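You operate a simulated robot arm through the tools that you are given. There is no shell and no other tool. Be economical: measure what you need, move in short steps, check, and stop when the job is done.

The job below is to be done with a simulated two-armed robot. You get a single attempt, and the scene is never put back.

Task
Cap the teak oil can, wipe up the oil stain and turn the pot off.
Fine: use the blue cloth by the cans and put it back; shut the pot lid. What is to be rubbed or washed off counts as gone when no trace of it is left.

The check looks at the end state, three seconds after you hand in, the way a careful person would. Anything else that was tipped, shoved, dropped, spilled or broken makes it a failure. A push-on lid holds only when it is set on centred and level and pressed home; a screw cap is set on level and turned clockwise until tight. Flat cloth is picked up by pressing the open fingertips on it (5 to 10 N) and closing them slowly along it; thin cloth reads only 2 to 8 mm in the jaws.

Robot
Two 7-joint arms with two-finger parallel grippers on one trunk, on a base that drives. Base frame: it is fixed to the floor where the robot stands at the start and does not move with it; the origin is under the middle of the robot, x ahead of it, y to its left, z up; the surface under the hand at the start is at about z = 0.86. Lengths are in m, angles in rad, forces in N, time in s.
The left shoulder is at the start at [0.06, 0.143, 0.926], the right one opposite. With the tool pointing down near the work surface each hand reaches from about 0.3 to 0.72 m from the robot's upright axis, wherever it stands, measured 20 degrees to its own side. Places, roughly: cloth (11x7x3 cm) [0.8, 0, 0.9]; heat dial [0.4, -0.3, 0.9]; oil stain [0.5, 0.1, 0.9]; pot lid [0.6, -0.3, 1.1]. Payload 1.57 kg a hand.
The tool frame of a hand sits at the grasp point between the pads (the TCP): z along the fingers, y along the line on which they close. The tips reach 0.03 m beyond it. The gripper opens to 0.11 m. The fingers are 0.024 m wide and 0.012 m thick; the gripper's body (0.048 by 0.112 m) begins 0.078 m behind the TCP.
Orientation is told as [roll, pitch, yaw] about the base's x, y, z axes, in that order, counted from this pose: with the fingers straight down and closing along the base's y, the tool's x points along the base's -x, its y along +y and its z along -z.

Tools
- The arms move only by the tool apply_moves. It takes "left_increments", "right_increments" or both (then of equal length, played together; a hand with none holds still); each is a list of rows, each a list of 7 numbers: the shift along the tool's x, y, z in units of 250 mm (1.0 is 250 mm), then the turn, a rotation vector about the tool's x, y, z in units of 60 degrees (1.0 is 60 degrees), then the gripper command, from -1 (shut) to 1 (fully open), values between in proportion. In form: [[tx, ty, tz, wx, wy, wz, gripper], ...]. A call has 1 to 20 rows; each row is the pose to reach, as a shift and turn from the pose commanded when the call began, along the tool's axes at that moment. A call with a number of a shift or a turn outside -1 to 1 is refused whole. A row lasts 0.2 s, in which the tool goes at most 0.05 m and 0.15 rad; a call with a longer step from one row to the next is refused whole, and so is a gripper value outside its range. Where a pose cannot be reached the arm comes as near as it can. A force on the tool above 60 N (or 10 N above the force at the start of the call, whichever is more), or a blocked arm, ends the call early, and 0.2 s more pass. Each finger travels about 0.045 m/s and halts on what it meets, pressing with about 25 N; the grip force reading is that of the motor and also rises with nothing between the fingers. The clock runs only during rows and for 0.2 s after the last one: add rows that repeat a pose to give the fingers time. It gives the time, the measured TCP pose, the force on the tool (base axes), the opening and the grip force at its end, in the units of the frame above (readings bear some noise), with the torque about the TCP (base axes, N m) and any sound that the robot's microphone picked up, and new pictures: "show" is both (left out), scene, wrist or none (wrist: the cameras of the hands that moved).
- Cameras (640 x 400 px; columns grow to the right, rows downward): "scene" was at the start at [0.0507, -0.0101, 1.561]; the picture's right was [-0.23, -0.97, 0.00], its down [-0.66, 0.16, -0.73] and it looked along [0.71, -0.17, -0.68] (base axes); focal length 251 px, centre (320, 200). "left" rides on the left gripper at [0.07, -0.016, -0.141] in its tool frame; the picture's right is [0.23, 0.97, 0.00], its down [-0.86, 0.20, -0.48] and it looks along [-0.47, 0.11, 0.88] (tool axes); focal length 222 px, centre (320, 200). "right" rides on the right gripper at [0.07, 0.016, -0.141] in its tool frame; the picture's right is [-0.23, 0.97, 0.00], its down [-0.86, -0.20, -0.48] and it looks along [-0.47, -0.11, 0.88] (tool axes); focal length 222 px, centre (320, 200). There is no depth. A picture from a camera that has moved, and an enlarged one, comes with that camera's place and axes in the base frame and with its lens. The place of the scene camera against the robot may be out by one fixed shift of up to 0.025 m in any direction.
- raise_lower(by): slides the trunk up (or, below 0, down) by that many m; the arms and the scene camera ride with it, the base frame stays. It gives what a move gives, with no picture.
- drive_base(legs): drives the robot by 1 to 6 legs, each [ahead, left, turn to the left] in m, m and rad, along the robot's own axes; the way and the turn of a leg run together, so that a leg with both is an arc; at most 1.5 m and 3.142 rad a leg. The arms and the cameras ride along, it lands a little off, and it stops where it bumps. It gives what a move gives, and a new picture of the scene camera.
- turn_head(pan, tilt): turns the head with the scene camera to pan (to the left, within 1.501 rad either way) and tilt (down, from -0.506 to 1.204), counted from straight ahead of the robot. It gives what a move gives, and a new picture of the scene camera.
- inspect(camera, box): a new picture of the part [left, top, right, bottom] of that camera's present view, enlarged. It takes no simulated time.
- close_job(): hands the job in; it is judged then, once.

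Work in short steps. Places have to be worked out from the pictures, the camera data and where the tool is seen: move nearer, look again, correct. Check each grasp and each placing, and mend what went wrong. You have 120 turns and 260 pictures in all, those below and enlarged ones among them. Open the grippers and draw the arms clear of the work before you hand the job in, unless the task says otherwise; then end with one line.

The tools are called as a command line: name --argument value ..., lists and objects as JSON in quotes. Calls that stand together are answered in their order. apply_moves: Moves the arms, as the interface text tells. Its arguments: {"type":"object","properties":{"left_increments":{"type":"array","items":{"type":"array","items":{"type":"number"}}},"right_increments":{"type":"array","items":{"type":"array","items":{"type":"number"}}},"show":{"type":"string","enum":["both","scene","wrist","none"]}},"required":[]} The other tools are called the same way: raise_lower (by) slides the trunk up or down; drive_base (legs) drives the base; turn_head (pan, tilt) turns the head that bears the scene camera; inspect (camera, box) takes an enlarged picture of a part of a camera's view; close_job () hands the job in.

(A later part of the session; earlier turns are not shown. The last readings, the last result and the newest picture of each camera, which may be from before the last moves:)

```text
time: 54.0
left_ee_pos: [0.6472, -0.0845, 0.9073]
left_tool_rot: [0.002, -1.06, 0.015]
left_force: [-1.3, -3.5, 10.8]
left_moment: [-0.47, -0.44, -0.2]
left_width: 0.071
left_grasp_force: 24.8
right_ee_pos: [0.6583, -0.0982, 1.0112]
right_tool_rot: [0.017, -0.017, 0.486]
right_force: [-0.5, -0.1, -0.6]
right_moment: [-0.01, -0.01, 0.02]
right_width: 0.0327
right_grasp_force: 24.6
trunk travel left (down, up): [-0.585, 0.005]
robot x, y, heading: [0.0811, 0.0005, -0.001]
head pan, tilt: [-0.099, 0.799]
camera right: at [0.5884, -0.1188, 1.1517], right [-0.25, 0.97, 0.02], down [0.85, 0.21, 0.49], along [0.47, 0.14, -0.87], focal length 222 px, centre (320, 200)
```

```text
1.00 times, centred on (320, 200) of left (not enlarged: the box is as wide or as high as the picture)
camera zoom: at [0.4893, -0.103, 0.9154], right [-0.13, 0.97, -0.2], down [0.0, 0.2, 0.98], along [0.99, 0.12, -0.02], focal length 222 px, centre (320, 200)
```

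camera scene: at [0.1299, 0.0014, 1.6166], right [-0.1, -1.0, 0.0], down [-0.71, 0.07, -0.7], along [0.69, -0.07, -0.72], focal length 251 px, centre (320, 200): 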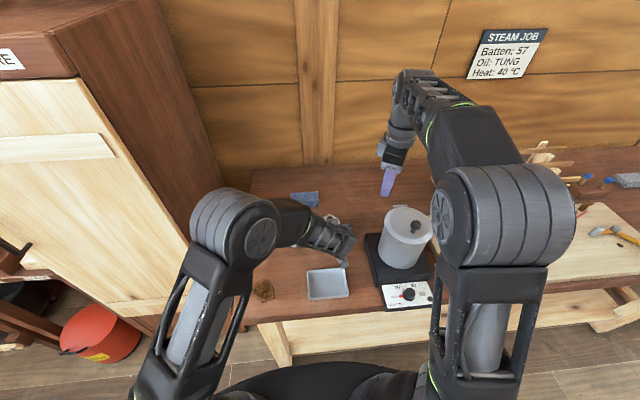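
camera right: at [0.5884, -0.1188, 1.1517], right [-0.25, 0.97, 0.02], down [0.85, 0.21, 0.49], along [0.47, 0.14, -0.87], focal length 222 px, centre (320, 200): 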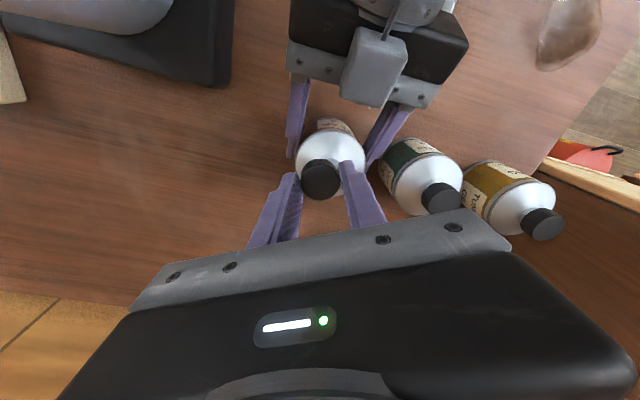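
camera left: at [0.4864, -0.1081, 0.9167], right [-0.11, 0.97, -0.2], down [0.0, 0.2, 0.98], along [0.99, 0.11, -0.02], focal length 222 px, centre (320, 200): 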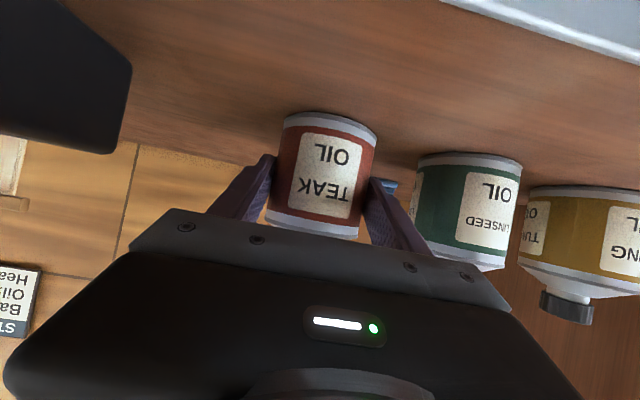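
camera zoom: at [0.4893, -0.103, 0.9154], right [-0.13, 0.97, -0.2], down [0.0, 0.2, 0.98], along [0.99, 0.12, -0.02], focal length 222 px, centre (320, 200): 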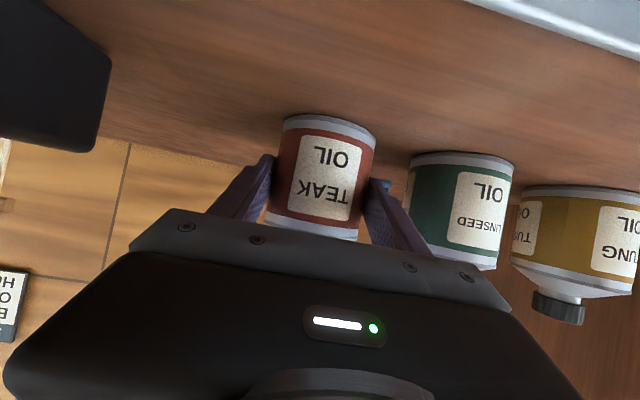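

The elbows collide when the right yaw drops below ~1. I go back up to yaw ≈1.55 with the cap lifted a little, then further to ≈2.2 to test the range in that direction.

apply_moves --right_increments '[[0, 0, -0.04, 0, 0, -0.1, -1], [0, 0, -0.06, 0, 0, -0.22, -1], [0, 0, -0.08, 0, 0, -0.35, -1], [0, 0, -0.08, 0, 0, -0.48, -1], [0, 0, -0.08, 0, 0, -0.61, -1], [0, 0, -0.08, 0, 0, -0.74, -1], [0, 0, -0.08, 0, 0, -0.87, -1], [0, 0, -0.08, 0, 0, -1.0, -1]]' --show "none"

apply_moves --right_increments '[[0, 0, 0, 0, 0, -0.12, -1], [0, 0, 0, 0, 0, -0.24, -1], [0, 0, 0, 0, 0, -0.36, -1], [0, 0, 0, 0, 0, -0.48, -1], [0, 0, 0, 0, 0, -0.6, -1]]' --show "both"

```text
time: 55.8
left_ee_pos: [0.6438, -0.0919, 0.9097]
left_tool_rot: [0.0, -1.061, 0.002]
left_force: [-1.0, -1.6, 0.5]
left_moment: [0.06, 0.06, 0.02]
left_width: 0.071
left_grasp_force: 24.6
right_ee_pos: [0.6571, -0.0946, 1.0208]
right_tool_rot: [0.006, -0.005, 1.553]
right_force: [-0.2, -0.5, -0.1]
right_moment: [0.01, -0.01, 0.03]
right_width: 0.0325
right_grasp_force: 25.0
trunk travel left (down, up): [-0.585, 0.005]
robot x, y, heading: [0.0805, 0.0032, 0.003]
head pan, tilt: [-0.099, 0.799]
```

```text
time: 57.0
left_ee_pos: [0.6449, -0.0921, 0.9103]
left_tool_rot: [-0.001, -1.062, 0.001]
left_force: [-0.4, 1.0, -0.5]
left_moment: [0.1, 0.08, 0.04]
left_width: 0.0712
left_grasp_force: 25.2
right_ee_pos: [0.6561, -0.0937, 1.0214]
right_tool_rot: [0.0, -0.009, 2.18]
right_force: [0.6, 0.1, 0.2]
right_moment: [-0.01, -0.01, -0.01]
right_width: 0.0324
right_grasp_force: 24.8
trunk travel left (down, up): [-0.585, 0.005]
robot x, y, heading: [0.0807, 0.0026, 0.001]
head pan, tilt: [-0.099, 0.799]
camera scene: at [0.1304, 0.0014, 1.6166], right [-0.1, -1.0, 0.0], down [-0.71, 0.07, -0.7], along [0.69, -0.07, -0.72], focal length 251 px, centre (320, 200)
camera right: at [0.6843, -0.1599, 1.1637], right [-0.93, -0.37, 0.0], down [-0.32, 0.81, 0.48], along [-0.18, 0.45, -0.88], focal length 222 px, centre (320, 200)
```

scene: 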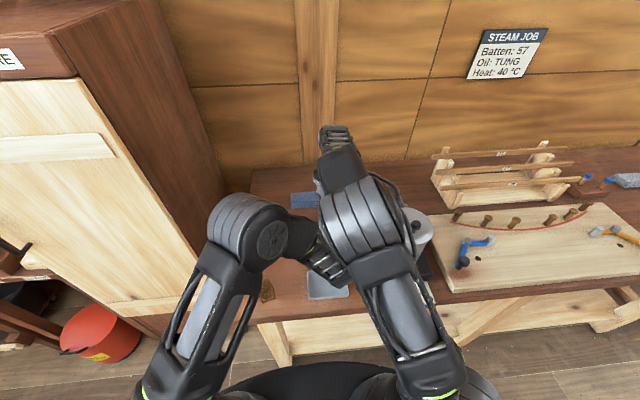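
right: 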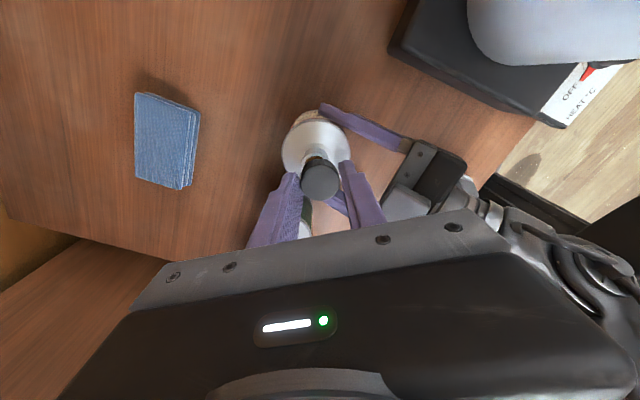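

Range 1.1–2.2 is free. Check alignment from here.

inspect --camera "right" --box '[250, 90, 410, 230]'

```text
2.86 times, centred on (330, 160) of right
camera zoom: at [0.6843, -0.1599, 1.1637], right [-0.93, -0.37, 0.0], down [-0.32, 0.81, 0.48], along [-0.18, 0.45, -0.88], focal length 635 px, centre (291, 314)
```

zoom: 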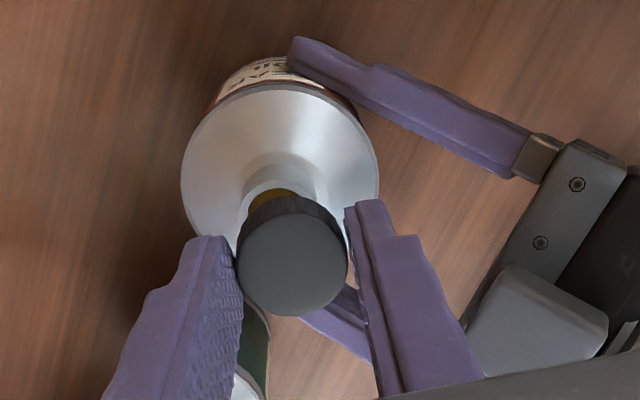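

The mouth is about 3 mm in +x and +y from the cap; correct and lower to contact.

apply_moves --right_increments '[[-0.003, -0.017, 0.0, 0, 0, 0, -1], [-0.003, -0.017, 0.03, 0, 0, 0, -1], [-0.003, -0.017, 0.05, 0, 0, 0, -1], [-0.003, -0.017, 0.065, 0, 0, 0, -1], [-0.003, -0.017, 0.075, 0, 0, 0, -1]]' --show "none"

inspect --camera "right" --box '[250, 90, 410, 230]'

```text
time: 58.2
left_ee_pos: [0.646, -0.0929, 0.9092]
left_tool_rot: [-0.001, -1.061, 0.002]
left_force: [6.4, -2.8, -2.7]
left_moment: [0.3, 0.14, 0.02]
left_width: 0.0711
left_grasp_force: 25.1
right_ee_pos: [0.6596, -0.0903, 1.0046]
right_tool_rot: [-0.001, -0.003, 2.177]
right_force: [-4.2, 0.2, 15.8]
right_moment: [-0.18, 0.21, -0.05]
right_width: 0.0324
right_grasp_force: 25.3
trunk travel left (down, up): [-0.585, 0.005]
robot x, y, heading: [0.0808, -0.0008, 0.0]
head pan, tilt: [-0.099, 0.799]
```

```text
2.86 times, centred on (330, 160) of right
camera zoom: at [0.6867, -0.1569, 1.1466], right [-0.93, -0.37, 0.0], down [-0.32, 0.81, 0.48], along [-0.18, 0.45, -0.88], focal length 635 px, centre (291, 314)
```

zoom: 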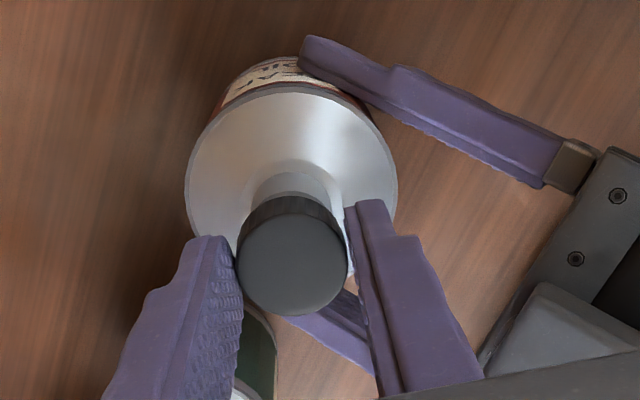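

Nearly aligned; the moments show contact on the -x,-y side, so I back off 1.5–2 mm that way and touch again.

apply_moves --right_increments '[[0, 0, -0.016, 0, 0, 0, -1], [0.003, 0.0095, -0.016, 0, 0, 0, -1], [0.003, 0.0095, -0.008, 0, 0, 0, -1], [0.003, 0.0095, 0.0, 0, 0, 0, -1], [0.003, 0.0095, 0.002, 0, 0, 0, -1]]' --show "none"

```text
time: 59.4
left_ee_pos: [0.645, -0.0921, 0.9096]
left_tool_rot: [0.0, -1.063, 0.003]
left_force: [10.7, -2.4, -4.0]
left_moment: [0.38, 0.07, -0.04]
left_width: 0.0714
left_grasp_force: 24.6
right_ee_pos: [0.6585, -0.0919, 1.0026]
right_tool_rot: [-0.001, -0.005, 2.178]
right_force: [-4.5, 0.0, 23.8]
right_moment: [-0.25, 0.0, -0.03]
right_width: 0.0324
right_grasp_force: 25.1
trunk travel left (down, up): [-0.585, 0.005]
robot x, y, heading: [0.0808, 0.0002, 0.002]
head pan, tilt: [-0.099, 0.799]
```

Shift 1.8 mm more in -y, then turn clockwise 60° with light following pressure.

apply_moves --right_increments '[[0.006, 0.004, -0.004, 0, 0, 0, -1], [0.006, 0.004, -0.003, 0, 0, 0.12, -1], [0.006, 0.004, -0.003, 0, 0, 0.25, -1], [0.006, 0.004, -0.002, 0, 0, 0.38, -1], [0.006, 0.004, -0.002, 0, 0, 0.51, -1], [0.006, 0.004, -0.001, 0, 0, 0.64, -1], [0.006, 0.004, -0.001, 0, 0, 0.77, -1], [0.006, 0.004, 0, 0, 0, 0.9, -1], [0.006, 0.004, 0, 0, 0, 1.0, -1]]' --show "wrist"

```text
time: 61.4
left_ee_pos: [0.6477, -0.0904, 0.9092]
left_tool_rot: [0.0, -1.061, 0.007]
left_force: [0.0, -2.0, 5.3]
left_moment: [-0.19, -0.2, -0.03]
left_width: 0.0714
left_grasp_force: 24.8
right_ee_pos: [0.657, -0.0968, 1.004]
right_tool_rot: [0.005, -0.006, 1.122]
right_force: [0.0, 0.0, -0.3]
right_moment: [-0.01, -0.01, 0.0]
right_width: 0.0325
right_grasp_force: 24.2
trunk travel left (down, up): [-0.585, 0.005]
robot x, y, heading: [0.0815, -0.0026, 0.001]
head pan, tilt: [-0.099, 0.799]
camera right: at [0.6138, -0.1534, 1.1469], right [-0.78, 0.63, 0.01], down [0.55, 0.68, 0.48], along [0.3, 0.38, -0.88], focal length 222 px, centre (320, 200)
```

right: 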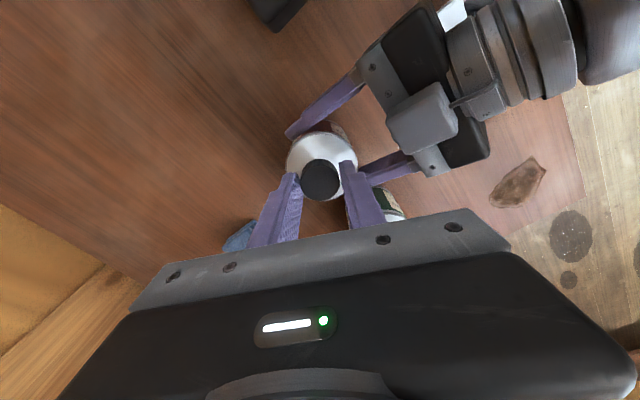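

Elbows begin touching again near yaw 1.1. I'll test the other end: lift and rotate up to yaw ≈2.9.

apply_moves --right_increments '[[0, 0, -0.04, 0, 0, -0.1, -1], [0, 0, -0.06, 0, 0, -0.22, -1], [0, 0, -0.06, 0, 0, -0.35, -1], [0, 0, -0.06, 0, 0, -0.48, -1], [0, 0, -0.06, 0, 0, -0.61, -1], [0, 0, -0.06, 0, 0, -0.74, -1], [0, 0, -0.06, 0, 0, -0.87, -1], [0, 0, -0.06, 0, 0, -1.0, -1]]' --show "none"

apply_moves --right_increments '[[0, 0, 0, 0, 0, -0.13, -1], [0, 0, 0, 0, 0, -0.26, -1], [0, 0, 0, 0, 0, -0.39, -1], [0, 0, 0, 0, 0, -0.52, -1], [0, 0, 0, 0, 0, -0.65, -1], [0, 0, 0, 0, 0, -0.78, -1]]' --show "both"

```text
time: 63.2
left_ee_pos: [0.6449, -0.0921, 0.9103]
left_tool_rot: [-0.001, -1.061, 0.002]
left_force: [-2.0, -4.7, 5.6]
left_moment: [0.09, -0.11, -0.05]
left_width: 0.0711
left_grasp_force: 25.5
right_ee_pos: [0.6576, -0.0939, 1.0176]
right_tool_rot: [-0.001, -0.005, 2.179]
right_force: [-0.3, -0.4, 0.2]
right_moment: [-0.02, -0.04, 0.0]
right_width: 0.0324
right_grasp_force: 25.0
trunk travel left (down, up): [-0.585, 0.005]
robot x, y, heading: [0.0812, 0.001, -0.002]
head pan, tilt: [-0.099, 0.799]
```

```text
time: 64.6
left_ee_pos: [0.6442, -0.0928, 0.909]
left_tool_rot: [-0.001, -1.06, 0.002]
left_force: [-1.7, 0.0, 1.2]
left_moment: [0.04, -0.04, 0.02]
left_width: 0.071
left_grasp_force: 25.1
right_ee_pos: [0.6449, -0.0846, 1.0212]
right_tool_rot: [0.0, -0.003, 2.993]
right_force: [0.2, -0.2, -0.4]
right_moment: [-0.01, 0.0, 0.02]
right_width: 0.0322
right_grasp_force: 25.3
right hand out of reach, approached as far as the arm can: row 6
trunk travel left (down, up): [-0.585, 0.005]
robot x, y, heading: [0.0809, 0.0004, -0.001]
head pan, tilt: [-0.099, 0.799]
camera scene: at [0.1295, 0.0011, 1.6166], right [-0.1, -1.0, 0.0], down [-0.71, 0.07, -0.7], along [0.69, -0.07, -0.72], focal length 251 px, centre (320, 200)
camera right: at [0.7125, -0.1108, 1.1642], right [-0.37, -0.93, 0.0], down [-0.82, 0.32, 0.48], along [-0.45, 0.18, -0.88], focal length 222 px, centre (320, 200)
```

scene: 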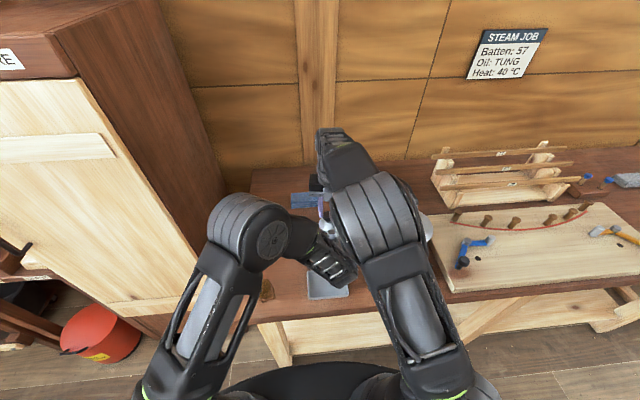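
right: 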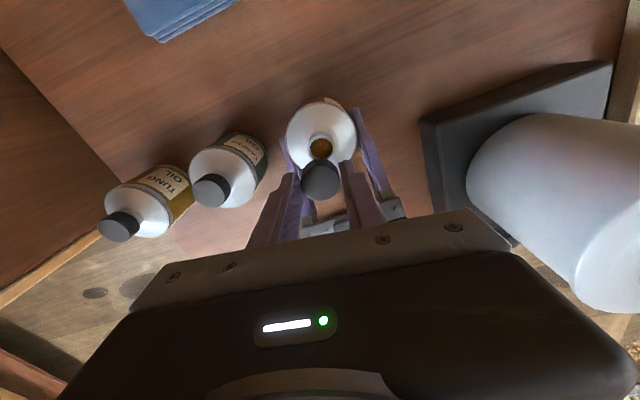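

Usable up to ≈2.85. Come back slightly and check alignment from this angle.

apply_moves --right_increments '[[0, 0, 0, 0, 0, 0.08, -1], [0, 0, 0, 0, 0, 0.16, -1], [0, 0, 0, 0, 0, 0.16, -1]]' --show "none"

inspect --camera "right" --box '[250, 90, 410, 230]'

```text
time: 65.4
left_ee_pos: [0.6447, -0.0936, 0.9096]
left_tool_rot: [-0.001, -1.06, 0.002]
left_force: [0.4, 0.8, -0.2]
left_moment: [0.14, 0.04, 0.05]
left_width: 0.071
left_grasp_force: 25.4
right_ee_pos: [0.6463, -0.0852, 1.0213]
right_tool_rot: [-0.002, -0.005, 2.825]
right_force: [0.2, -0.2, -0.1]
right_moment: [-0.02, -0.01, -0.01]
right_width: 0.0324
right_grasp_force: 24.9
trunk travel left (down, up): [-0.585, 0.005]
robot x, y, heading: [0.0809, -0.0045, -0.002]
head pan, tilt: [-0.099, 0.799]
```

```text
2.86 times, centred on (330, 160) of right
camera zoom: at [0.708, -0.1221, 1.1637], right [-0.52, -0.86, 0.0], down [-0.75, 0.45, 0.48], along [-0.41, 0.25, -0.88], focal length 635 px, centre (291, 314)
```

zoom: 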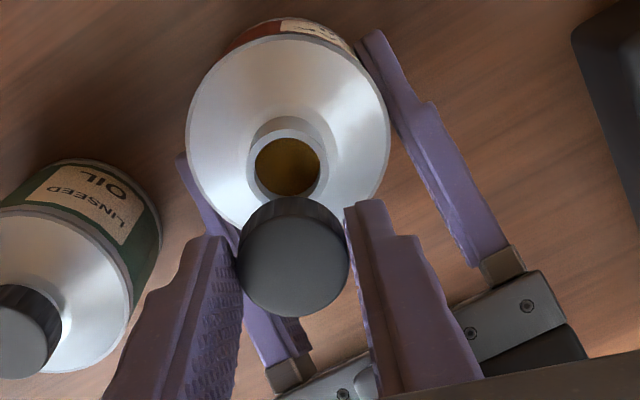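

Command slipped ~1.5 cm with the limit; shift to (0.6595,-0.093) and lower to light contact.

apply_moves --right_increments '[[0.03, 0.006, 0, 0, 0, 0, -1], [0.06, 0.013, 0, 0, 0, 0, -1], [0.06, 0.013, 0.03, 0, 0, 0, -1], [0.06, 0.013, 0.05, 0, 0, 0, -1], [0.06, 0.013, 0.065, 0, 0, 0, -1], [0.06, 0.013, 0.075, 0, 0, 0, -1]]' --show "none"

inspect --camera "right" --box '[250, 90, 410, 230]'

```text
time: 66.8
left_ee_pos: [0.6441, -0.0922, 0.91]
left_tool_rot: [-0.002, -1.062, 0.003]
left_force: [7.3, -1.2, -1.9]
left_moment: [-0.15, 0.13, -0.2]
left_width: 0.0709
left_grasp_force: 24.4
right_ee_pos: [0.6585, -0.093, 1.0033]
right_tool_rot: [-0.003, -0.004, 2.827]
right_force: [-4.8, -1.6, 14.7]
right_moment: [-0.14, 0.01, -0.03]
right_width: 0.0324
right_grasp_force: 24.8
trunk travel left (down, up): [-0.585, 0.005]
robot x, y, heading: [0.0801, -0.0031, -0.0]
head pan, tilt: [-0.099, 0.799]
```

```text
2.86 times, centred on (330, 160) of right
camera zoom: at [0.7207, -0.1303, 1.1462], right [-0.52, -0.86, 0.0], down [-0.75, 0.45, 0.48], along [-0.41, 0.25, -0.88], focal length 635 px, centre (291, 314)
```

zoom: 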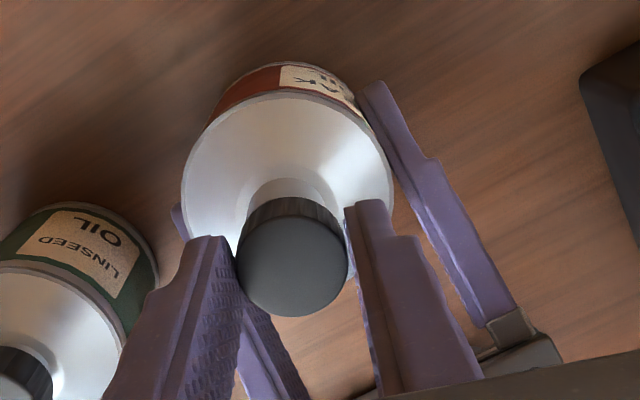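

Balanced contact (15 N). Turn clockwise 60°.

apply_moves --right_increments '[[0, 0, 0, 0, 0, 0.12, -1], [0, 0, 0, 0, 0, 0.25, -1], [0, 0, 0.001, 0, 0, 0.38, -1], [0, 0, 0.001, 0, 0, 0.51, -1], [0, 0, 0.002, 0, 0, 0.64, -1], [0, 0, 0.002, 0, 0, 0.77, -1], [0, 0, 0.002, 0, 0, 0.9, -1], [0, 0, 0.002, 0, 0, 1.0, -1]]' --show "none"

```text
time: 68.6
left_ee_pos: [0.6458, -0.0922, 0.9094]
left_tool_rot: [-0.002, -1.062, 0.005]
left_force: [-4.3, 0.6, 0.3]
left_moment: [-0.05, -0.12, 0.0]
left_width: 0.0711
left_grasp_force: 24.3
right_ee_pos: [0.6582, -0.0937, 1.0011]
right_tool_rot: [0.006, -0.006, 1.777]
right_force: [3.9, -1.6, -0.7]
right_moment: [-0.02, -0.19, 0.04]
right_width: 0.032
right_grasp_force: 25.0
trunk travel left (down, up): [-0.585, 0.005]
robot x, y, heading: [0.0823, 0.0048, -0.001]
head pan, tilt: [-0.099, 0.799]
```

The load vanished and it sank ~2 mm: threads have caught. Turn another 18°.

apply_moves --right_increments '[[0, 0, 0.003, 0, 0, 0.1, -1], [0, 0, 0.005, 0, 0, 0.2, -1], [0, 0, 0.006, 0, 0, 0.32, -1]]' --show "wrist"

```text
time: 69.4
left_ee_pos: [0.6452, -0.0914, 0.9098]
left_tool_rot: [0.001, -1.062, 0.003]
left_force: [-0.4, -3.0, 2.1]
left_moment: [-0.08, 0.2, 0.05]
left_width: 0.0711
left_grasp_force: 25.0
right_ee_pos: [0.659, -0.0928, 1.0018]
right_tool_rot: [0.002, -0.008, 1.438]
right_force: [0.5, -0.6, -0.4]
right_moment: [-0.01, -0.04, 0.0]
right_width: 0.0324
right_grasp_force: 24.8
trunk travel left (down, up): [-0.585, 0.005]
robot x, y, heading: [0.0816, -0.0005, 0.0]
head pan, tilt: [-0.099, 0.799]
camera right: at [0.6345, -0.1616, 1.1444], right [-0.94, 0.35, 0.0], down [0.31, 0.82, 0.49], along [0.17, 0.46, -0.87], focal length 222 px, centre (320, 200)
```

right: 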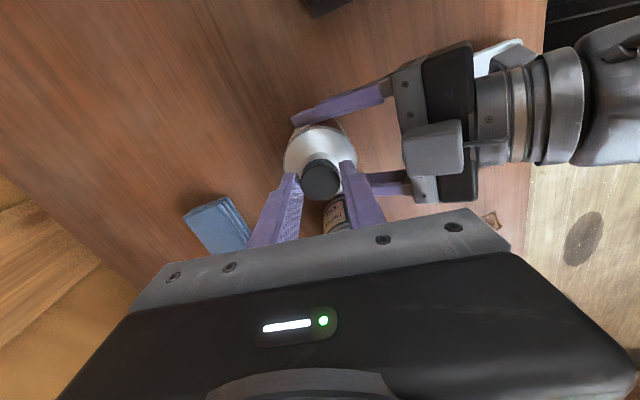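

Probe: press down ~4 mm to see whether it is seated.

apply_moves --right_increments '[[0, 0, 0.006, 0, 0, 0, -1], [0, 0, 0.012, 0, 0, 0, -1], [0, 0, 0.016, 0, 0, 0, -1]]' --show "none"

inspect --camera "right" --box '[250, 90, 410, 230]'

```text
time: 70.2
left_ee_pos: [0.6445, -0.09, 0.9087]
left_tool_rot: [-0.001, -1.06, 0.005]
left_force: [0.4, -0.3, 1.5]
left_moment: [-0.06, 0.09, 0.02]
left_width: 0.0709
left_grasp_force: 25.0
right_ee_pos: [0.6579, -0.091, 0.9962]
right_tool_rot: [0.005, -0.006, 1.447]
right_force: [0.5, -0.3, 0.3]
right_moment: [-0.01, -0.02, 0.0]
right_width: 0.0324
right_grasp_force: 25.2
trunk travel left (down, up): [-0.585, 0.005]
robot x, y, heading: [0.0826, 0.0008, -0.002]
head pan, tilt: [-0.099, 0.799]
```

```text
2.86 times, centred on (330, 160) of right
camera zoom: at [0.6347, -0.1588, 1.139], right [-0.94, 0.35, 0.0], down [0.31, 0.82, 0.48], along [0.16, 0.45, -0.88], focal length 635 px, centre (291, 314)
```

zoom: 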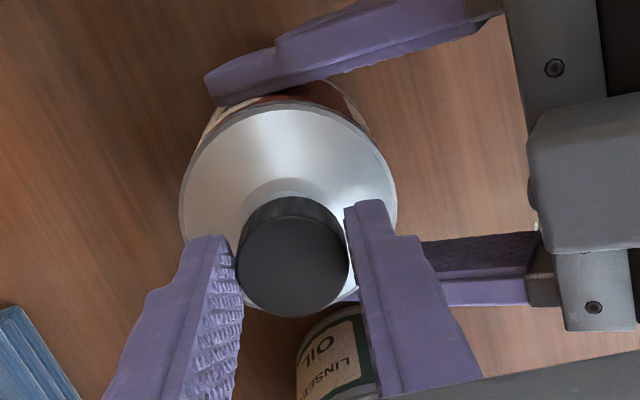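

The cap now encloses the neck and is concentric. Press on until contact.

apply_moves --right_increments '[[0, 0, 0.008, 0, 0, 0, -1], [0, 0, 0.016, 0, 0, 0, -1], [0, 0, 0.024, 0, 0, 0, -1]]' --show "none"

```text
time: 71.0
left_ee_pos: [0.6443, -0.092, 0.9103]
left_tool_rot: [0.0, -1.061, 0.002]
left_force: [12.5, 6.7, -7.5]
left_moment: [-0.38, 0.37, -0.06]
left_width: 0.0711
left_grasp_force: 25.8
right_ee_pos: [0.6587, -0.0928, 0.9924]
right_tool_rot: [0.002, -0.001, 1.443]
right_force: [-5.5, -4.6, 31.2]
right_moment: [-0.05, 0.06, -0.05]
right_width: 0.0326
right_grasp_force: 25.1
trunk travel left (down, up): [-0.585, 0.005]
robot x, y, heading: [0.0749, 0.0003, -0.0]
head pan, tilt: [-0.099, 0.799]
```

Seated evenly at 31 N. Ease, open, wind the wrist back to yaw ≈2.75 around the cap, and regrip.

apply_moves --right_increments '[[0, 0, -0.006, 0, 0, 0, -1], [0, 0, -0.006, 0, 0, 0, -0.3], [0, 0, -0.006, 0, 0, 0, 0.0], [0, 0, -0.006, 0, 0, 0, 0.0], [0, 0, -0.006, 0, 0, -0.13, 0.0], [0, 0, -0.006, 0, 0, -0.27, 0.0], [0, 0, -0.006, 0, 0, -0.4, 0.0], [0, 0, -0.006, 0, 0, -0.53, 0.0], [0, 0, -0.006, 0, 0, -0.66, 0.0], [0, 0, -0.006, 0, 0, -0.79, 0.0], [0, 0, -0.006, 0, 0, -0.92, 0.0], [0, 0, -0.006, 0, 0, -1.0, 0.0]]' --show "none"

apply_moves --right_increments '[[0, 0, 0, 0, 0, -0.13, 0.0], [0, 0, 0, 0, 0, -0.25, 0.0], [0, 0, 0, 0, 0, -0.25, 0.0]]' --show "wrist"

inspect --camera "right" --box '[250, 90, 410, 230]'

```text
time: 73.6
left_ee_pos: [0.6446, -0.0939, 0.9103]
left_tool_rot: [-0.002, -1.063, 0.002]
left_force: [-0.7, -2.2, 3.3]
left_moment: [0.1, -0.12, -0.06]
left_width: 0.071
left_grasp_force: 24.8
right_ee_pos: [0.6595, -0.0929, 0.9915]
right_tool_rot: [-0.002, -0.005, 2.495]
right_force: [0.6, -0.1, 0.8]
right_moment: [0.0, 0.02, 0.04]
right_width: 0.0549
right_grasp_force: 0.1
trunk travel left (down, up): [-0.585, 0.005]
robot x, y, heading: [0.0814, 0.0029, 0.001]
head pan, tilt: [-0.099, 0.799]
```

```text
time: 74.4
left_ee_pos: [0.6436, -0.0921, 0.9105]
left_tool_rot: [-0.002, -1.062, 0.002]
left_force: [-0.8, -1.7, 3.8]
left_moment: [0.11, -0.13, -0.04]
left_width: 0.0713
left_grasp_force: 25.4
right_ee_pos: [0.6577, -0.0924, 0.9918]
right_tool_rot: [-0.002, -0.006, 2.755]
right_force: [0.0, 0.1, 0.4]
right_moment: [-0.04, 0.03, 0.02]
right_width: 0.055
right_grasp_force: 0.0
trunk travel left (down, up): [-0.585, 0.005]
robot x, y, heading: [0.0829, 0.0027, 0.003]
head pan, tilt: [-0.099, 0.799]
camera right: at [0.7178, -0.134, 1.1342], right [-0.58, -0.82, 0.0], down [-0.71, 0.51, 0.48], along [-0.39, 0.28, -0.88], focal length 222 px, centre (320, 200)
```

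right: 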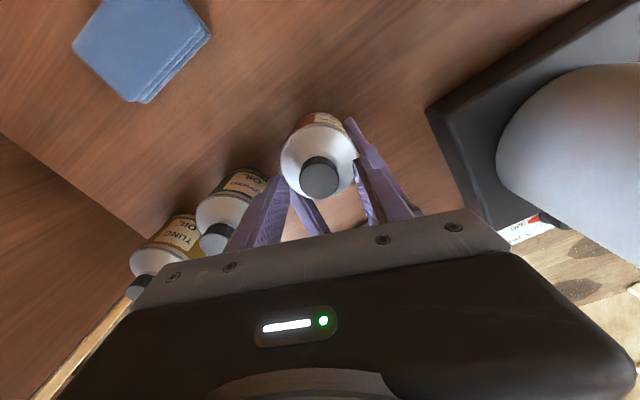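

```text
2.86 times, centred on (330, 160) of right
camera zoom: at [0.7178, -0.134, 1.1342], right [-0.58, -0.82, 0.0], down [-0.71, 0.51, 0.48], along [-0.39, 0.28, -0.88], focal length 635 px, centre (291, 314)
```

zoom: 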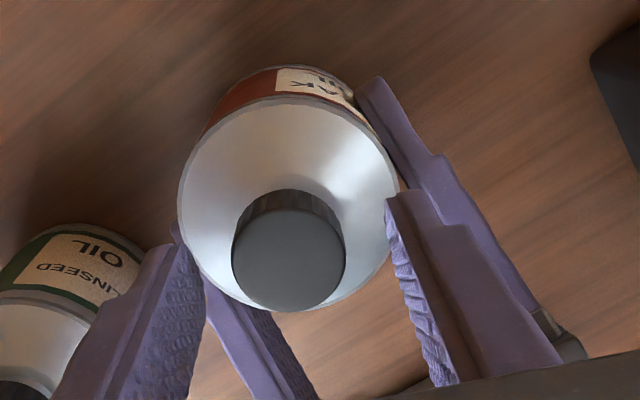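

Cap sits level on the neck. Grip and turn clockwise.

apply_moves --right_increments '[[0, 0, 0.004, 0, 0, 0, -0.3], [0, 0, 0.008, 0, 0, 0, -0.7], [0, 0, 0.008, 0, 0, 0, -1], [0, 0, 0.008, 0, 0, 0, -1], [0, 0, 0.008, 0, 0, 0.1, -1], [0, 0, 0.009, 0, 0, 0.23, -1], [0, 0, 0.01, 0, 0, 0.36, -1], [0, 0, 0.011, 0, 0, 0.49, -1], [0, 0, 0.012, 0, 0, 0.62, -1], [0, 0, 0.013, 0, 0, 0.75, -1], [0, 0, 0.014, 0, 0, 0.88, -1], [0, 0, 0.015, 0, 0, 1.0, -1]]' --show "none"

```text
time: 77.0
left_ee_pos: [0.6444, -0.0931, 0.9087]
left_tool_rot: [-0.006, -1.059, 0.002]
left_force: [-5.9, -18.7, 5.9]
left_moment: [0.77, -0.37, -0.35]
left_width: 0.0714
left_grasp_force: 24.6
right_ee_pos: [0.6589, -0.0929, 0.9907]
right_tool_rot: [-0.003, -0.014, 1.701]
right_force: [5.3, 21.7, -0.2]
right_moment: [0.68, -0.19, -0.03]
right_width: 0.031
right_grasp_force: 25.1
trunk travel left (down, up): [-0.585, 0.005]
robot x, y, heading: [0.0797, -0.0017, 0.001]
head pan, tilt: [-0.099, 0.799]
```

Turn on ~16°, relieving the +y side load.

apply_moves --right_increments '[[-0.006, -0.002, 0, 0, 0, 0.0, -1], [-0.006, -0.002, 0.002, 0, 0, 0.13, -1], [-0.006, -0.002, 0.003, 0, 0, 0.26, -1]]' --show "none"

inspect --camera "right" --box '[250, 90, 410, 230]'

```text
time: 77.8
left_ee_pos: [0.6474, -0.0907, 0.9097]
left_tool_rot: [0.0, -1.064, 0.004]
left_force: [-6.0, -18.3, 12.4]
left_moment: [0.6, -0.52, -0.31]
left_width: 0.073
left_grasp_force: 25.0
right_ee_pos: [0.6615, -0.0926, 0.9938]
right_tool_rot: [-0.001, -0.021, 1.421]
right_force: [6.7, 19.4, -15.3]
right_moment: [0.93, -0.15, 0.04]
right_width: 0.0306
right_grasp_force: 25.1
trunk travel left (down, up): [-0.585, 0.005]
robot x, y, heading: [0.0793, -0.0017, -0.001]
head pan, tilt: [-0.099, 0.799]
```

```text
2.86 times, centred on (330, 160) of right
camera zoom: at [0.6343, -0.1621, 1.134], right [-0.93, 0.37, 0.0], down [0.32, 0.81, 0.5], along [0.18, 0.46, -0.87], focal length 635 px, centre (291, 314)
```

zoom: 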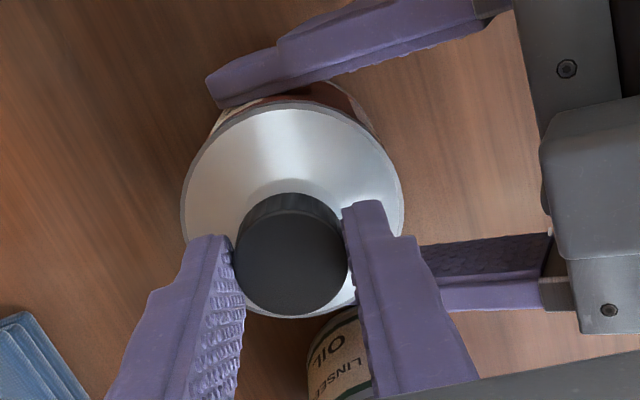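

Threads are now pulling the hand down, so it engages. Release and wind back for another stroke.

apply_moves --right_increments '[[0, 0, 0, 0, 0, 0.0, -0.4], [0, 0, 0, 0, 0, 0.0, 0.0], [0, 0, 0, 0, 0, 0, 0.0], [0, 0, 0, 0, 0, -0.13, 0.0], [0, 0, 0, 0, 0, -0.26, 0.0], [0, 0, 0, 0, 0, -0.39, 0.0], [0, 0, 0, 0, 0, -0.52, 0.0], [0, 0, 0, 0, 0, -0.65, 0.0], [0, 0, 0, 0, 0, -0.78, 0.0], [0, 0, 0, 0, 0, -0.91, 0.0], [0, 0, 0, 0, 0, -1.0, 0.0]]' --show "none"

apply_moves --right_increments '[[0, 0, 0, 0, 0, -0.14, 0.0], [0, 0, 0, 0, 0, -0.27, 0.0], [0, 0, 0, 0, 0, -0.27, 0.0]]' --show "none"

inspect --camera "right" --box '[250, 90, 410, 230]'

```text
time: 80.2
left_ee_pos: [0.6435, -0.0927, 0.9097]
left_tool_rot: [-0.003, -1.062, 0.003]
left_force: [-0.4, -1.1, 0.3]
left_moment: [0.05, 0.05, -0.01]
left_width: 0.0711
left_grasp_force: 25.1
right_ee_pos: [0.6583, -0.0914, 0.9875]
right_tool_rot: [-0.001, -0.006, 2.484]
right_force: [0.4, -0.4, -0.3]
right_moment: [0.04, 0.01, 0.03]
right_width: 0.0551
right_grasp_force: 0.1
trunk travel left (down, up): [-0.585, 0.005]
robot x, y, heading: [0.0783, -0.0007, -0.0]
head pan, tilt: [-0.099, 0.799]
```

```text
time: 81.0
left_ee_pos: [0.6453, -0.0917, 0.9093]
left_tool_rot: [-0.001, -1.062, 0.003]
left_force: [-1.1, -0.4, 0.2]
left_moment: [0.05, 0.03, 0.03]
left_width: 0.0713
left_grasp_force: 24.9
right_ee_pos: [0.6578, -0.0898, 0.9868]
right_tool_rot: [-0.004, -0.005, 2.763]
right_force: [-0.2, -1.2, 0.0]
right_moment: [-0.01, 0.0, -0.02]
right_width: 0.0548
right_grasp_force: 0.1
trunk travel left (down, up): [-0.585, 0.005]
robot x, y, heading: [0.081, 0.0009, -0.0]
head pan, tilt: [-0.099, 0.799]
```

```text
2.86 times, centred on (330, 160) of right
camera zoom: at [0.7184, -0.1317, 1.1294], right [-0.57, -0.82, 0.0], down [-0.72, 0.5, 0.48], along [-0.4, 0.28, -0.88], focal length 635 px, centre (291, 314)
```

zoom: 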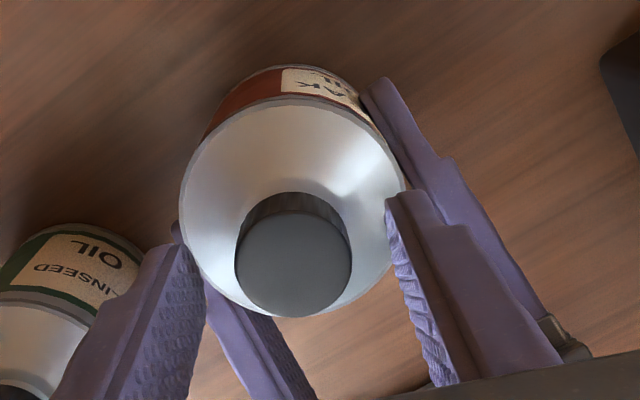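

Regrip and turn another 60°.

apply_moves --right_increments '[[0, 0, 0, 0, 0, 0, -0.3], [0, 0, 0, 0, 0, 0, -0.7], [0, 0, 0, 0, 0, 0, -1], [0, 0, 0, 0, 0, 0, -1], [0, 0, 0.0, 0, 0, 0.1, -1], [0, 0, 0.001, 0, 0, 0.23, -1], [0, 0, 0.001, 0, 0, 0.36, -1], [0, 0, 0.002, 0, 0, 0.49, -1], [0, 0, 0.002, 0, 0, 0.62, -1], [0, 0, 0.003, 0, 0, 0.75, -1], [0, 0, 0.003, 0, 0, 0.88, -1], [0, 0, 0.004, 0, 0, 1.0, -1]]' --show "none"

```text
time: 83.6
left_ee_pos: [0.6456, -0.0921, 0.9088]
left_tool_rot: [-0.003, -1.062, 0.004]
left_force: [-8.2, -11.0, 15.5]
left_moment: [0.68, -0.64, -0.22]
left_width: 0.0714
left_grasp_force: 25.3
right_ee_pos: [0.6597, -0.0915, 0.9881]
right_tool_rot: [-0.002, -0.015, 1.708]
right_force: [7.3, 10.8, -17.7]
right_moment: [0.23, -0.2, 0.02]
right_width: 0.0329
right_grasp_force: 24.5
trunk travel left (down, up): [-0.585, 0.005]
robot x, y, heading: [0.0791, 0.0026, -0.002]
head pan, tilt: [-0.099, 0.799]
```

Not tight yet. Another release–wind–regrip–turn cycle.

apply_moves --right_increments '[[0, 0, 0, 0, 0, 0.0, -0.4], [0, 0, 0, 0, 0, 0.0, 0.0], [0, 0, 0, 0, 0, 0, 0.0], [0, 0, 0, 0, 0, -0.13, 0.0], [0, 0, 0, 0, 0, -0.26, 0.0], [0, 0, 0, 0, 0, -0.39, 0.0], [0, 0, 0, 0, 0, -0.52, 0.0], [0, 0, 0, 0, 0, -0.65, 0.0], [0, 0, 0, 0, 0, -0.78, 0.0], [0, 0, 0, 0, 0, -0.91, 0.0], [0, 0, 0, 0, 0, -1.0, 0.0]]' --show "none"

apply_moves --right_increments '[[0, 0, 0, 0, 0, -0.06, -0.3], [0, 0, 0, 0, 0, -0.06, -0.7], [0, 0, 0, 0, 0, -0.06, -1], [0, 0, 0, 0, 0, -0.06, -1], [0, 0, 0.0, 0, 0, 0.04, -1], [0, 0, 0.001, 0, 0, 0.17, -1], [0, 0, 0.001, 0, 0, 0.3, -1], [0, 0, 0.002, 0, 0, 0.43, -1], [0, 0, 0.002, 0, 0, 0.56, -1], [0, 0, 0.003, 0, 0, 0.69, -1], [0, 0, 0.003, 0, 0, 0.82, -1], [0, 0, 0.004, 0, 0, 0.95, -1]]' --show "none"

inspect --camera "right" --box '[250, 90, 410, 230]'

```text
time: 86.0
left_ee_pos: [0.6453, -0.0921, 0.9096]
left_tool_rot: [-0.002, -1.062, 0.0]
left_force: [-1.1, -1.4, -1.1]
left_moment: [-0.02, 0.11, 0.02]
left_width: 0.071
left_grasp_force: 25.6
right_ee_pos: [0.6587, -0.0899, 0.9853]
right_tool_rot: [-0.002, -0.005, 2.767]
right_force: [-0.5, 0.7, 0.4]
right_moment: [0.01, -0.01, 0.02]
right_width: 0.055
right_grasp_force: 0.1
trunk travel left (down, up): [-0.585, 0.005]
robot x, y, heading: [0.0836, 0.0008, 0.004]
head pan, tilt: [-0.099, 0.799]
```

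```text
time: 88.6
left_ee_pos: [0.6464, -0.093, 0.9096]
left_tool_rot: [-0.003, -1.064, 0.002]
left_force: [-6.5, -10.9, 15.4]
left_moment: [0.66, -0.59, -0.2]
left_width: 0.0711
left_grasp_force: 24.8
right_ee_pos: [0.6608, -0.091, 0.9873]
right_tool_rot: [-0.003, -0.014, 1.761]
right_force: [6.4, 10.6, -20.2]
right_moment: [0.13, -0.21, 0.02]
right_width: 0.0327
right_grasp_force: 24.7
trunk travel left (down, up): [-0.585, 0.005]
robot x, y, heading: [0.081, -0.0042, -0.003]
head pan, tilt: [-0.099, 0.799]
```

```text
2.86 times, centred on (330, 160) of right
camera zoom: at [0.658, -0.1644, 1.1294], right [-1.0, 0.04, 0.0], down [0.03, 0.87, 0.49], along [0.02, 0.49, -0.87], focal length 635 px, centre (291, 314)
```

zoom: 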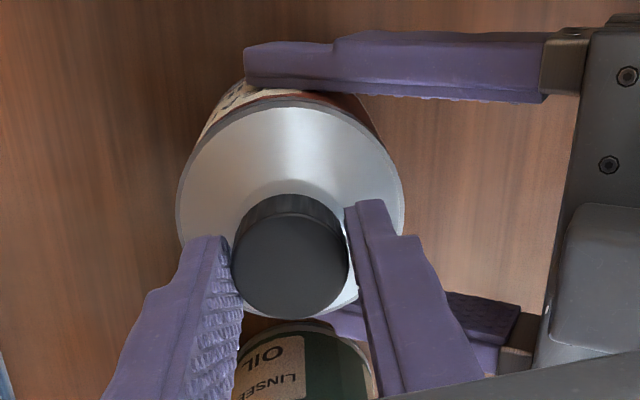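

No tightening torque yet (Mz≈0.02). Two more strokes.

apply_moves --right_increments '[[0, 0, 0, 0, 0, 0.0, -0.4], [0, 0, 0, 0, 0, 0.0, 0.0], [0, 0, 0, 0, 0, 0, 0.0], [0, 0, 0, 0, 0, -0.13, 0.0], [0, 0, 0, 0, 0, -0.26, 0.0], [0, 0, 0, 0, 0, -0.39, 0.0], [0, 0, 0, 0, 0, -0.52, 0.0], [0, 0, 0, 0, 0, -0.65, 0.0], [0, 0, 0, 0, 0, -0.78, 0.0], [0, 0, 0, 0, 0, -0.91, 0.0], [0, 0, 0, 0, 0, -1.0, 0.0]]' --show "none"

apply_moves --right_increments '[[0, 0, 0.004, 0, 0, 0, -0.3], [0, 0, 0.004, 0, 0, 0, -0.7], [0, 0, 0.004, 0, 0, 0, -1], [0, 0, 0.004, 0, 0, 0, -1], [0, 0, 0.004, 0, 0, 0.1, -1], [0, 0, 0.005, 0, 0, 0.23, -1], [0, 0, 0.005, 0, 0, 0.36, -1], [0, 0, 0.006, 0, 0, 0.49, -1], [0, 0, 0.006, 0, 0, 0.62, -1], [0, 0, 0.007, 0, 0, 0.75, -1], [0, 0, 0.007, 0, 0, 0.88, -1]]' --show "none"

inspect --camera "right" --box '[250, 90, 410, 230]'

```text
time: 91.0
left_ee_pos: [0.6437, -0.0923, 0.9082]
left_tool_rot: [-0.002, -1.062, 0.003]
left_force: [-1.3, -1.7, 0.1]
left_moment: [0.05, -0.02, 0.0]
left_width: 0.0709
left_grasp_force: 24.6
right_ee_pos: [0.6586, -0.0904, 0.9854]
right_tool_rot: [-0.003, -0.005, 2.817]
right_force: [1.2, -0.4, -0.5]
right_moment: [0.03, 0.02, -0.01]
right_width: 0.0548
right_grasp_force: 0.1
trunk travel left (down, up): [-0.585, 0.005]
robot x, y, heading: [0.0791, -0.0032, -0.001]
head pan, tilt: [-0.099, 0.799]
```

```text
time: 93.4
left_ee_pos: [0.6456, -0.0931, 0.9091]
left_tool_rot: [-0.003, -1.064, 0.0]
left_force: [-4.8, -7.2, 5.7]
left_moment: [0.61, -0.2, -0.05]
left_width: 0.0711
left_grasp_force: 24.7
right_ee_pos: [0.6596, -0.0904, 0.9837]
right_tool_rot: [-0.001, -0.011, 1.888]
right_force: [4.5, 7.0, -9.3]
right_moment: [-0.1, -0.13, 0.01]
right_width: 0.0328
right_grasp_force: 25.1
trunk travel left (down, up): [-0.585, 0.005]
robot x, y, heading: [0.083, -0.0014, 0.0]
head pan, tilt: [-0.099, 0.799]
```

```text
2.86 times, centred on (330, 160) of right
camera zoom: at [0.6669, -0.1639, 1.1266], right [-1.0, -0.09, 0.0], down [-0.08, 0.87, 0.49], along [-0.04, 0.49, -0.87], focal length 635 px, centre (291, 314)
```

zoom: 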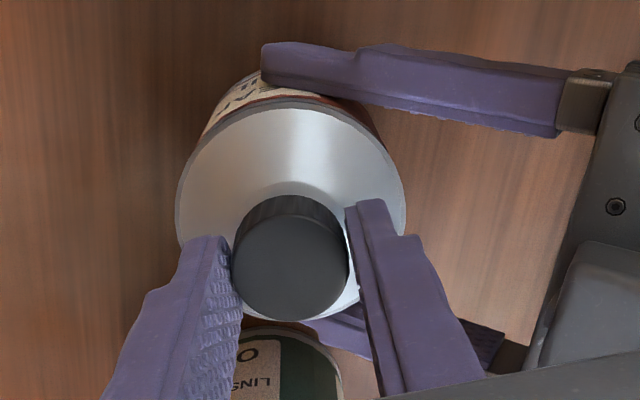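

Still screwing down. Continue with two more strokes.

apply_moves --right_increments '[[0, 0, 0, 0, 0, 0.0, -0.4], [0, 0, 0, 0, 0, 0.0, 0.0], [0, 0, 0, 0, 0, 0, 0.0], [0, 0, 0, 0, 0, -0.13, 0.0], [0, 0, 0, 0, 0, -0.26, 0.0], [0, 0, 0, 0, 0, -0.39, 0.0], [0, 0, 0, 0, 0, -0.52, 0.0], [0, 0, 0, 0, 0, -0.65, 0.0], [0, 0, 0, 0, 0, -0.78, 0.0], [0, 0, 0, 0, 0, -0.88, 0.0]]' --show "none"

apply_moves --right_increments '[[0, 0, 0.004, 0, 0, 0, -0.3], [0, 0, 0.004, 0, 0, 0, -0.7], [0, 0, 0.004, 0, 0, 0, -1], [0, 0, 0.004, 0, 0, 0, -1], [0, 0, 0.004, 0, 0, 0.1, -1], [0, 0, 0.005, 0, 0, 0.23, -1], [0, 0, 0.005, 0, 0, 0.36, -1], [0, 0, 0.006, 0, 0, 0.49, -1], [0, 0, 0.006, 0, 0, 0.62, -1], [0, 0, 0.007, 0, 0, 0.75, -1], [0, 0, 0.007, 0, 0, 0.88, -1]]' --show "none"

apply_moves --right_increments '[[0, 0, 0, 0, 0, 0.0, -0.4], [0, 0, 0, 0, 0, 0.0, 0.0], [0, 0, 0, 0, 0, 0, 0.0], [0, 0, 0, 0, 0, -0.13, 0.0], [0, 0, 0, 0, 0, -0.26, 0.0], [0, 0, 0, 0, 0, -0.39, 0.0], [0, 0, 0, 0, 0, -0.52, 0.0], [0, 0, 0, 0, 0, -0.65, 0.0], [0, 0, 0, 0, 0, -0.78, 0.0], [0, 0, 0, 0, 0, -0.88, 0.0]]' --show "none"

apply_moves --right_increments '[[0, 0, 0.0, 0, 0, 0, -0.3], [0, 0, 0.0, 0, 0, 0, -0.7], [0, 0, 0.0, 0, 0, 0, -1], [0, 0, 0.0, 0, 0, 0, -1], [0, 0, 0.0, 0, 0, 0.1, -1], [0, 0, 0.001, 0, 0, 0.23, -1], [0, 0, 0.001, 0, 0, 0.36, -1], [0, 0, 0.002, 0, 0, 0.49, -1], [0, 0, 0.002, 0, 0, 0.62, -1], [0, 0, 0.003, 0, 0, 0.75, -1], [0, 0, 0.003, 0, 0, 0.88, -1]]' --show "wrist"

```text
time: 95.6
left_ee_pos: [0.6433, -0.0929, 0.9104]
left_tool_rot: [-0.002, -1.063, 0.001]
left_force: [0.6, -0.5, -0.4]
left_moment: [0.22, 0.03, 0.1]
left_width: 0.0701
left_grasp_force: 25.7
right_ee_pos: [0.6589, -0.0918, 0.9825]
right_tool_rot: [-0.004, -0.005, 2.819]
right_force: [0.4, -0.7, -0.2]
right_moment: [0.03, -0.01, 0.02]
right_width: 0.055
right_grasp_force: 0.1
trunk travel left (down, up): [-0.585, 0.005]
robot x, y, heading: [0.0777, -0.0012, 0.0]
head pan, tilt: [-0.099, 0.799]
```

```text
time: 98.0
left_ee_pos: [0.6453, -0.0914, 0.9097]
left_tool_rot: [-0.003, -1.061, 0.002]
left_force: [-2.5, -3.8, 8.0]
left_moment: [0.23, -0.32, -0.36]
left_width: 0.0698
left_grasp_force: 25.5
right_ee_pos: [0.6592, -0.0915, 0.9841]
right_tool_rot: [-0.002, -0.01, 1.888]
right_force: [2.0, 3.9, -9.1]
right_moment: [0.07, -0.03, 0.31]
right_width: 0.0323
right_grasp_force: 24.9
trunk travel left (down, up): [-0.585, 0.005]
robot x, y, heading: [0.0821, 0.0004, -0.0]
head pan, tilt: [-0.099, 0.799]
```

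```text
time: 100.2
left_ee_pos: [0.6445, -0.0924, 0.9089]
left_tool_rot: [-0.001, -1.062, 0.002]
left_force: [0.1, -0.9, -0.6]
left_moment: [-0.04, -0.06, -0.03]
left_width: 0.0697
left_grasp_force: 24.7
right_ee_pos: [0.6581, -0.0912, 0.9807]
right_tool_rot: [-0.004, -0.005, 2.819]
right_force: [0.9, 0.7, -1.2]
right_moment: [-0.01, -0.02, 0.03]
right_width: 0.0551
right_grasp_force: 0.0
trunk travel left (down, up): [-0.585, 0.005]
robot x, y, heading: [0.0801, -0.0027, 0.001]
head pan, tilt: [-0.099, 0.799]
```

```text
time: 102.6
left_ee_pos: [0.6459, -0.0918, 0.9094]
left_tool_rot: [-0.003, -1.063, 0.004]
left_force: [-2.0, -3.6, 9.1]
left_moment: [0.15, -0.19, -0.39]
left_width: 0.0698
left_grasp_force: 25.0
right_ee_pos: [0.6607, -0.0911, 0.982]
right_tool_rot: [-0.003, -0.013, 1.887]
right_force: [0.7, 1.9, -11.3]
right_moment: [0.02, -0.02, 0.32]
right_width: 0.0327
right_grasp_force: 25.0
trunk travel left (down, up): [-0.585, 0.005]
robot x, y, heading: [0.0843, 0.0008, -0.003]
head pan, tilt: [-0.099, 0.799]
camera right: at [0.6667, -0.1642, 1.1247], right [-1.0, -0.09, 0.0], down [-0.08, 0.87, 0.49], along [-0.04, 0.49, -0.87], focal length 222 px, centre (320, 200)
```

right: 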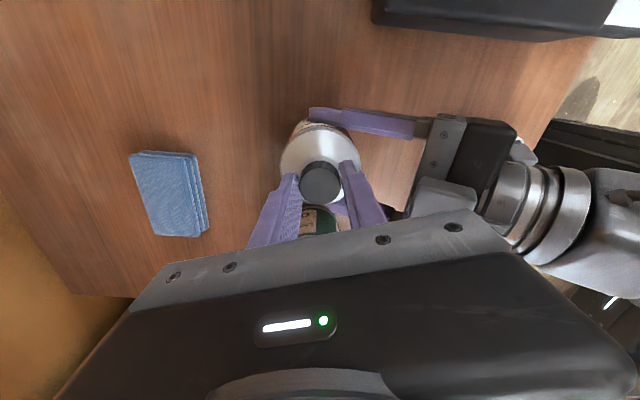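

Torque now 0.32 N·m on two strokes: cap is tight (slipping). Release and lift the right hand away.

apply_moves --right_increments '[[0, 0, 0, 0, 0, 0.0, -0.4], [0, 0, 0, 0, 0, 0.0, 0.0], [0, 0, 0, 0, 0, 0, 0.1], [0, 0, -0.1, 0, 0, 0, 0.1], [0, 0, -0.2, 0, 0, 0, 0.1], [0, 0, -0.3, 0, 0, 0.0, 0.1]]' --show "none"

inspect --camera "right" --box '[240, 70, 420, 220]'

```text
time: 104.0
left_ee_pos: [0.6431, -0.0935, 0.9102]
left_tool_rot: [-0.003, -1.06, 0.0]
left_force: [-1.9, -0.9, 0.5]
left_moment: [-0.02, -0.08, -0.06]
left_width: 0.0698
left_grasp_force: 25.0
right_ee_pos: [0.6587, -0.0904, 1.055]
right_tool_rot: [0.004, -0.004, 1.896]
right_force: [0.3, 0.1, -0.1]
right_moment: [-0.02, 0.01, 0.0]
right_width: 0.0605
right_grasp_force: 0.1
trunk travel left (down, up): [-0.585, 0.005]
robot x, y, heading: [0.0777, -0.0, -0.003]
head pan, tilt: [-0.099, 0.799]
```

```text
2.67 times, centred on (330, 145) of right
camera zoom: at [0.6664, -0.162, 1.1981], right [-1.0, -0.1, 0.0], down [-0.08, 0.87, 0.48], along [-0.05, 0.48, -0.88], focal length 592 px, centre (293, 347)
```

zoom: 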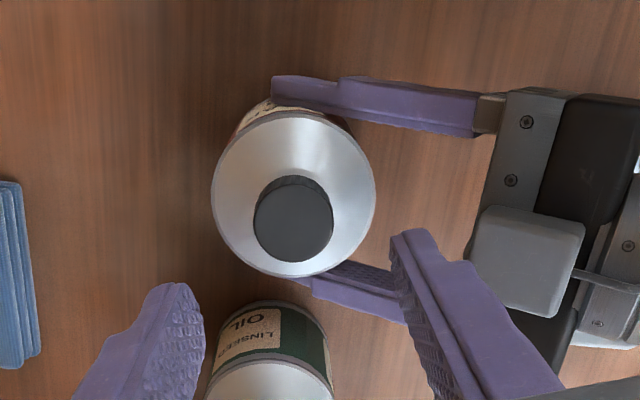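

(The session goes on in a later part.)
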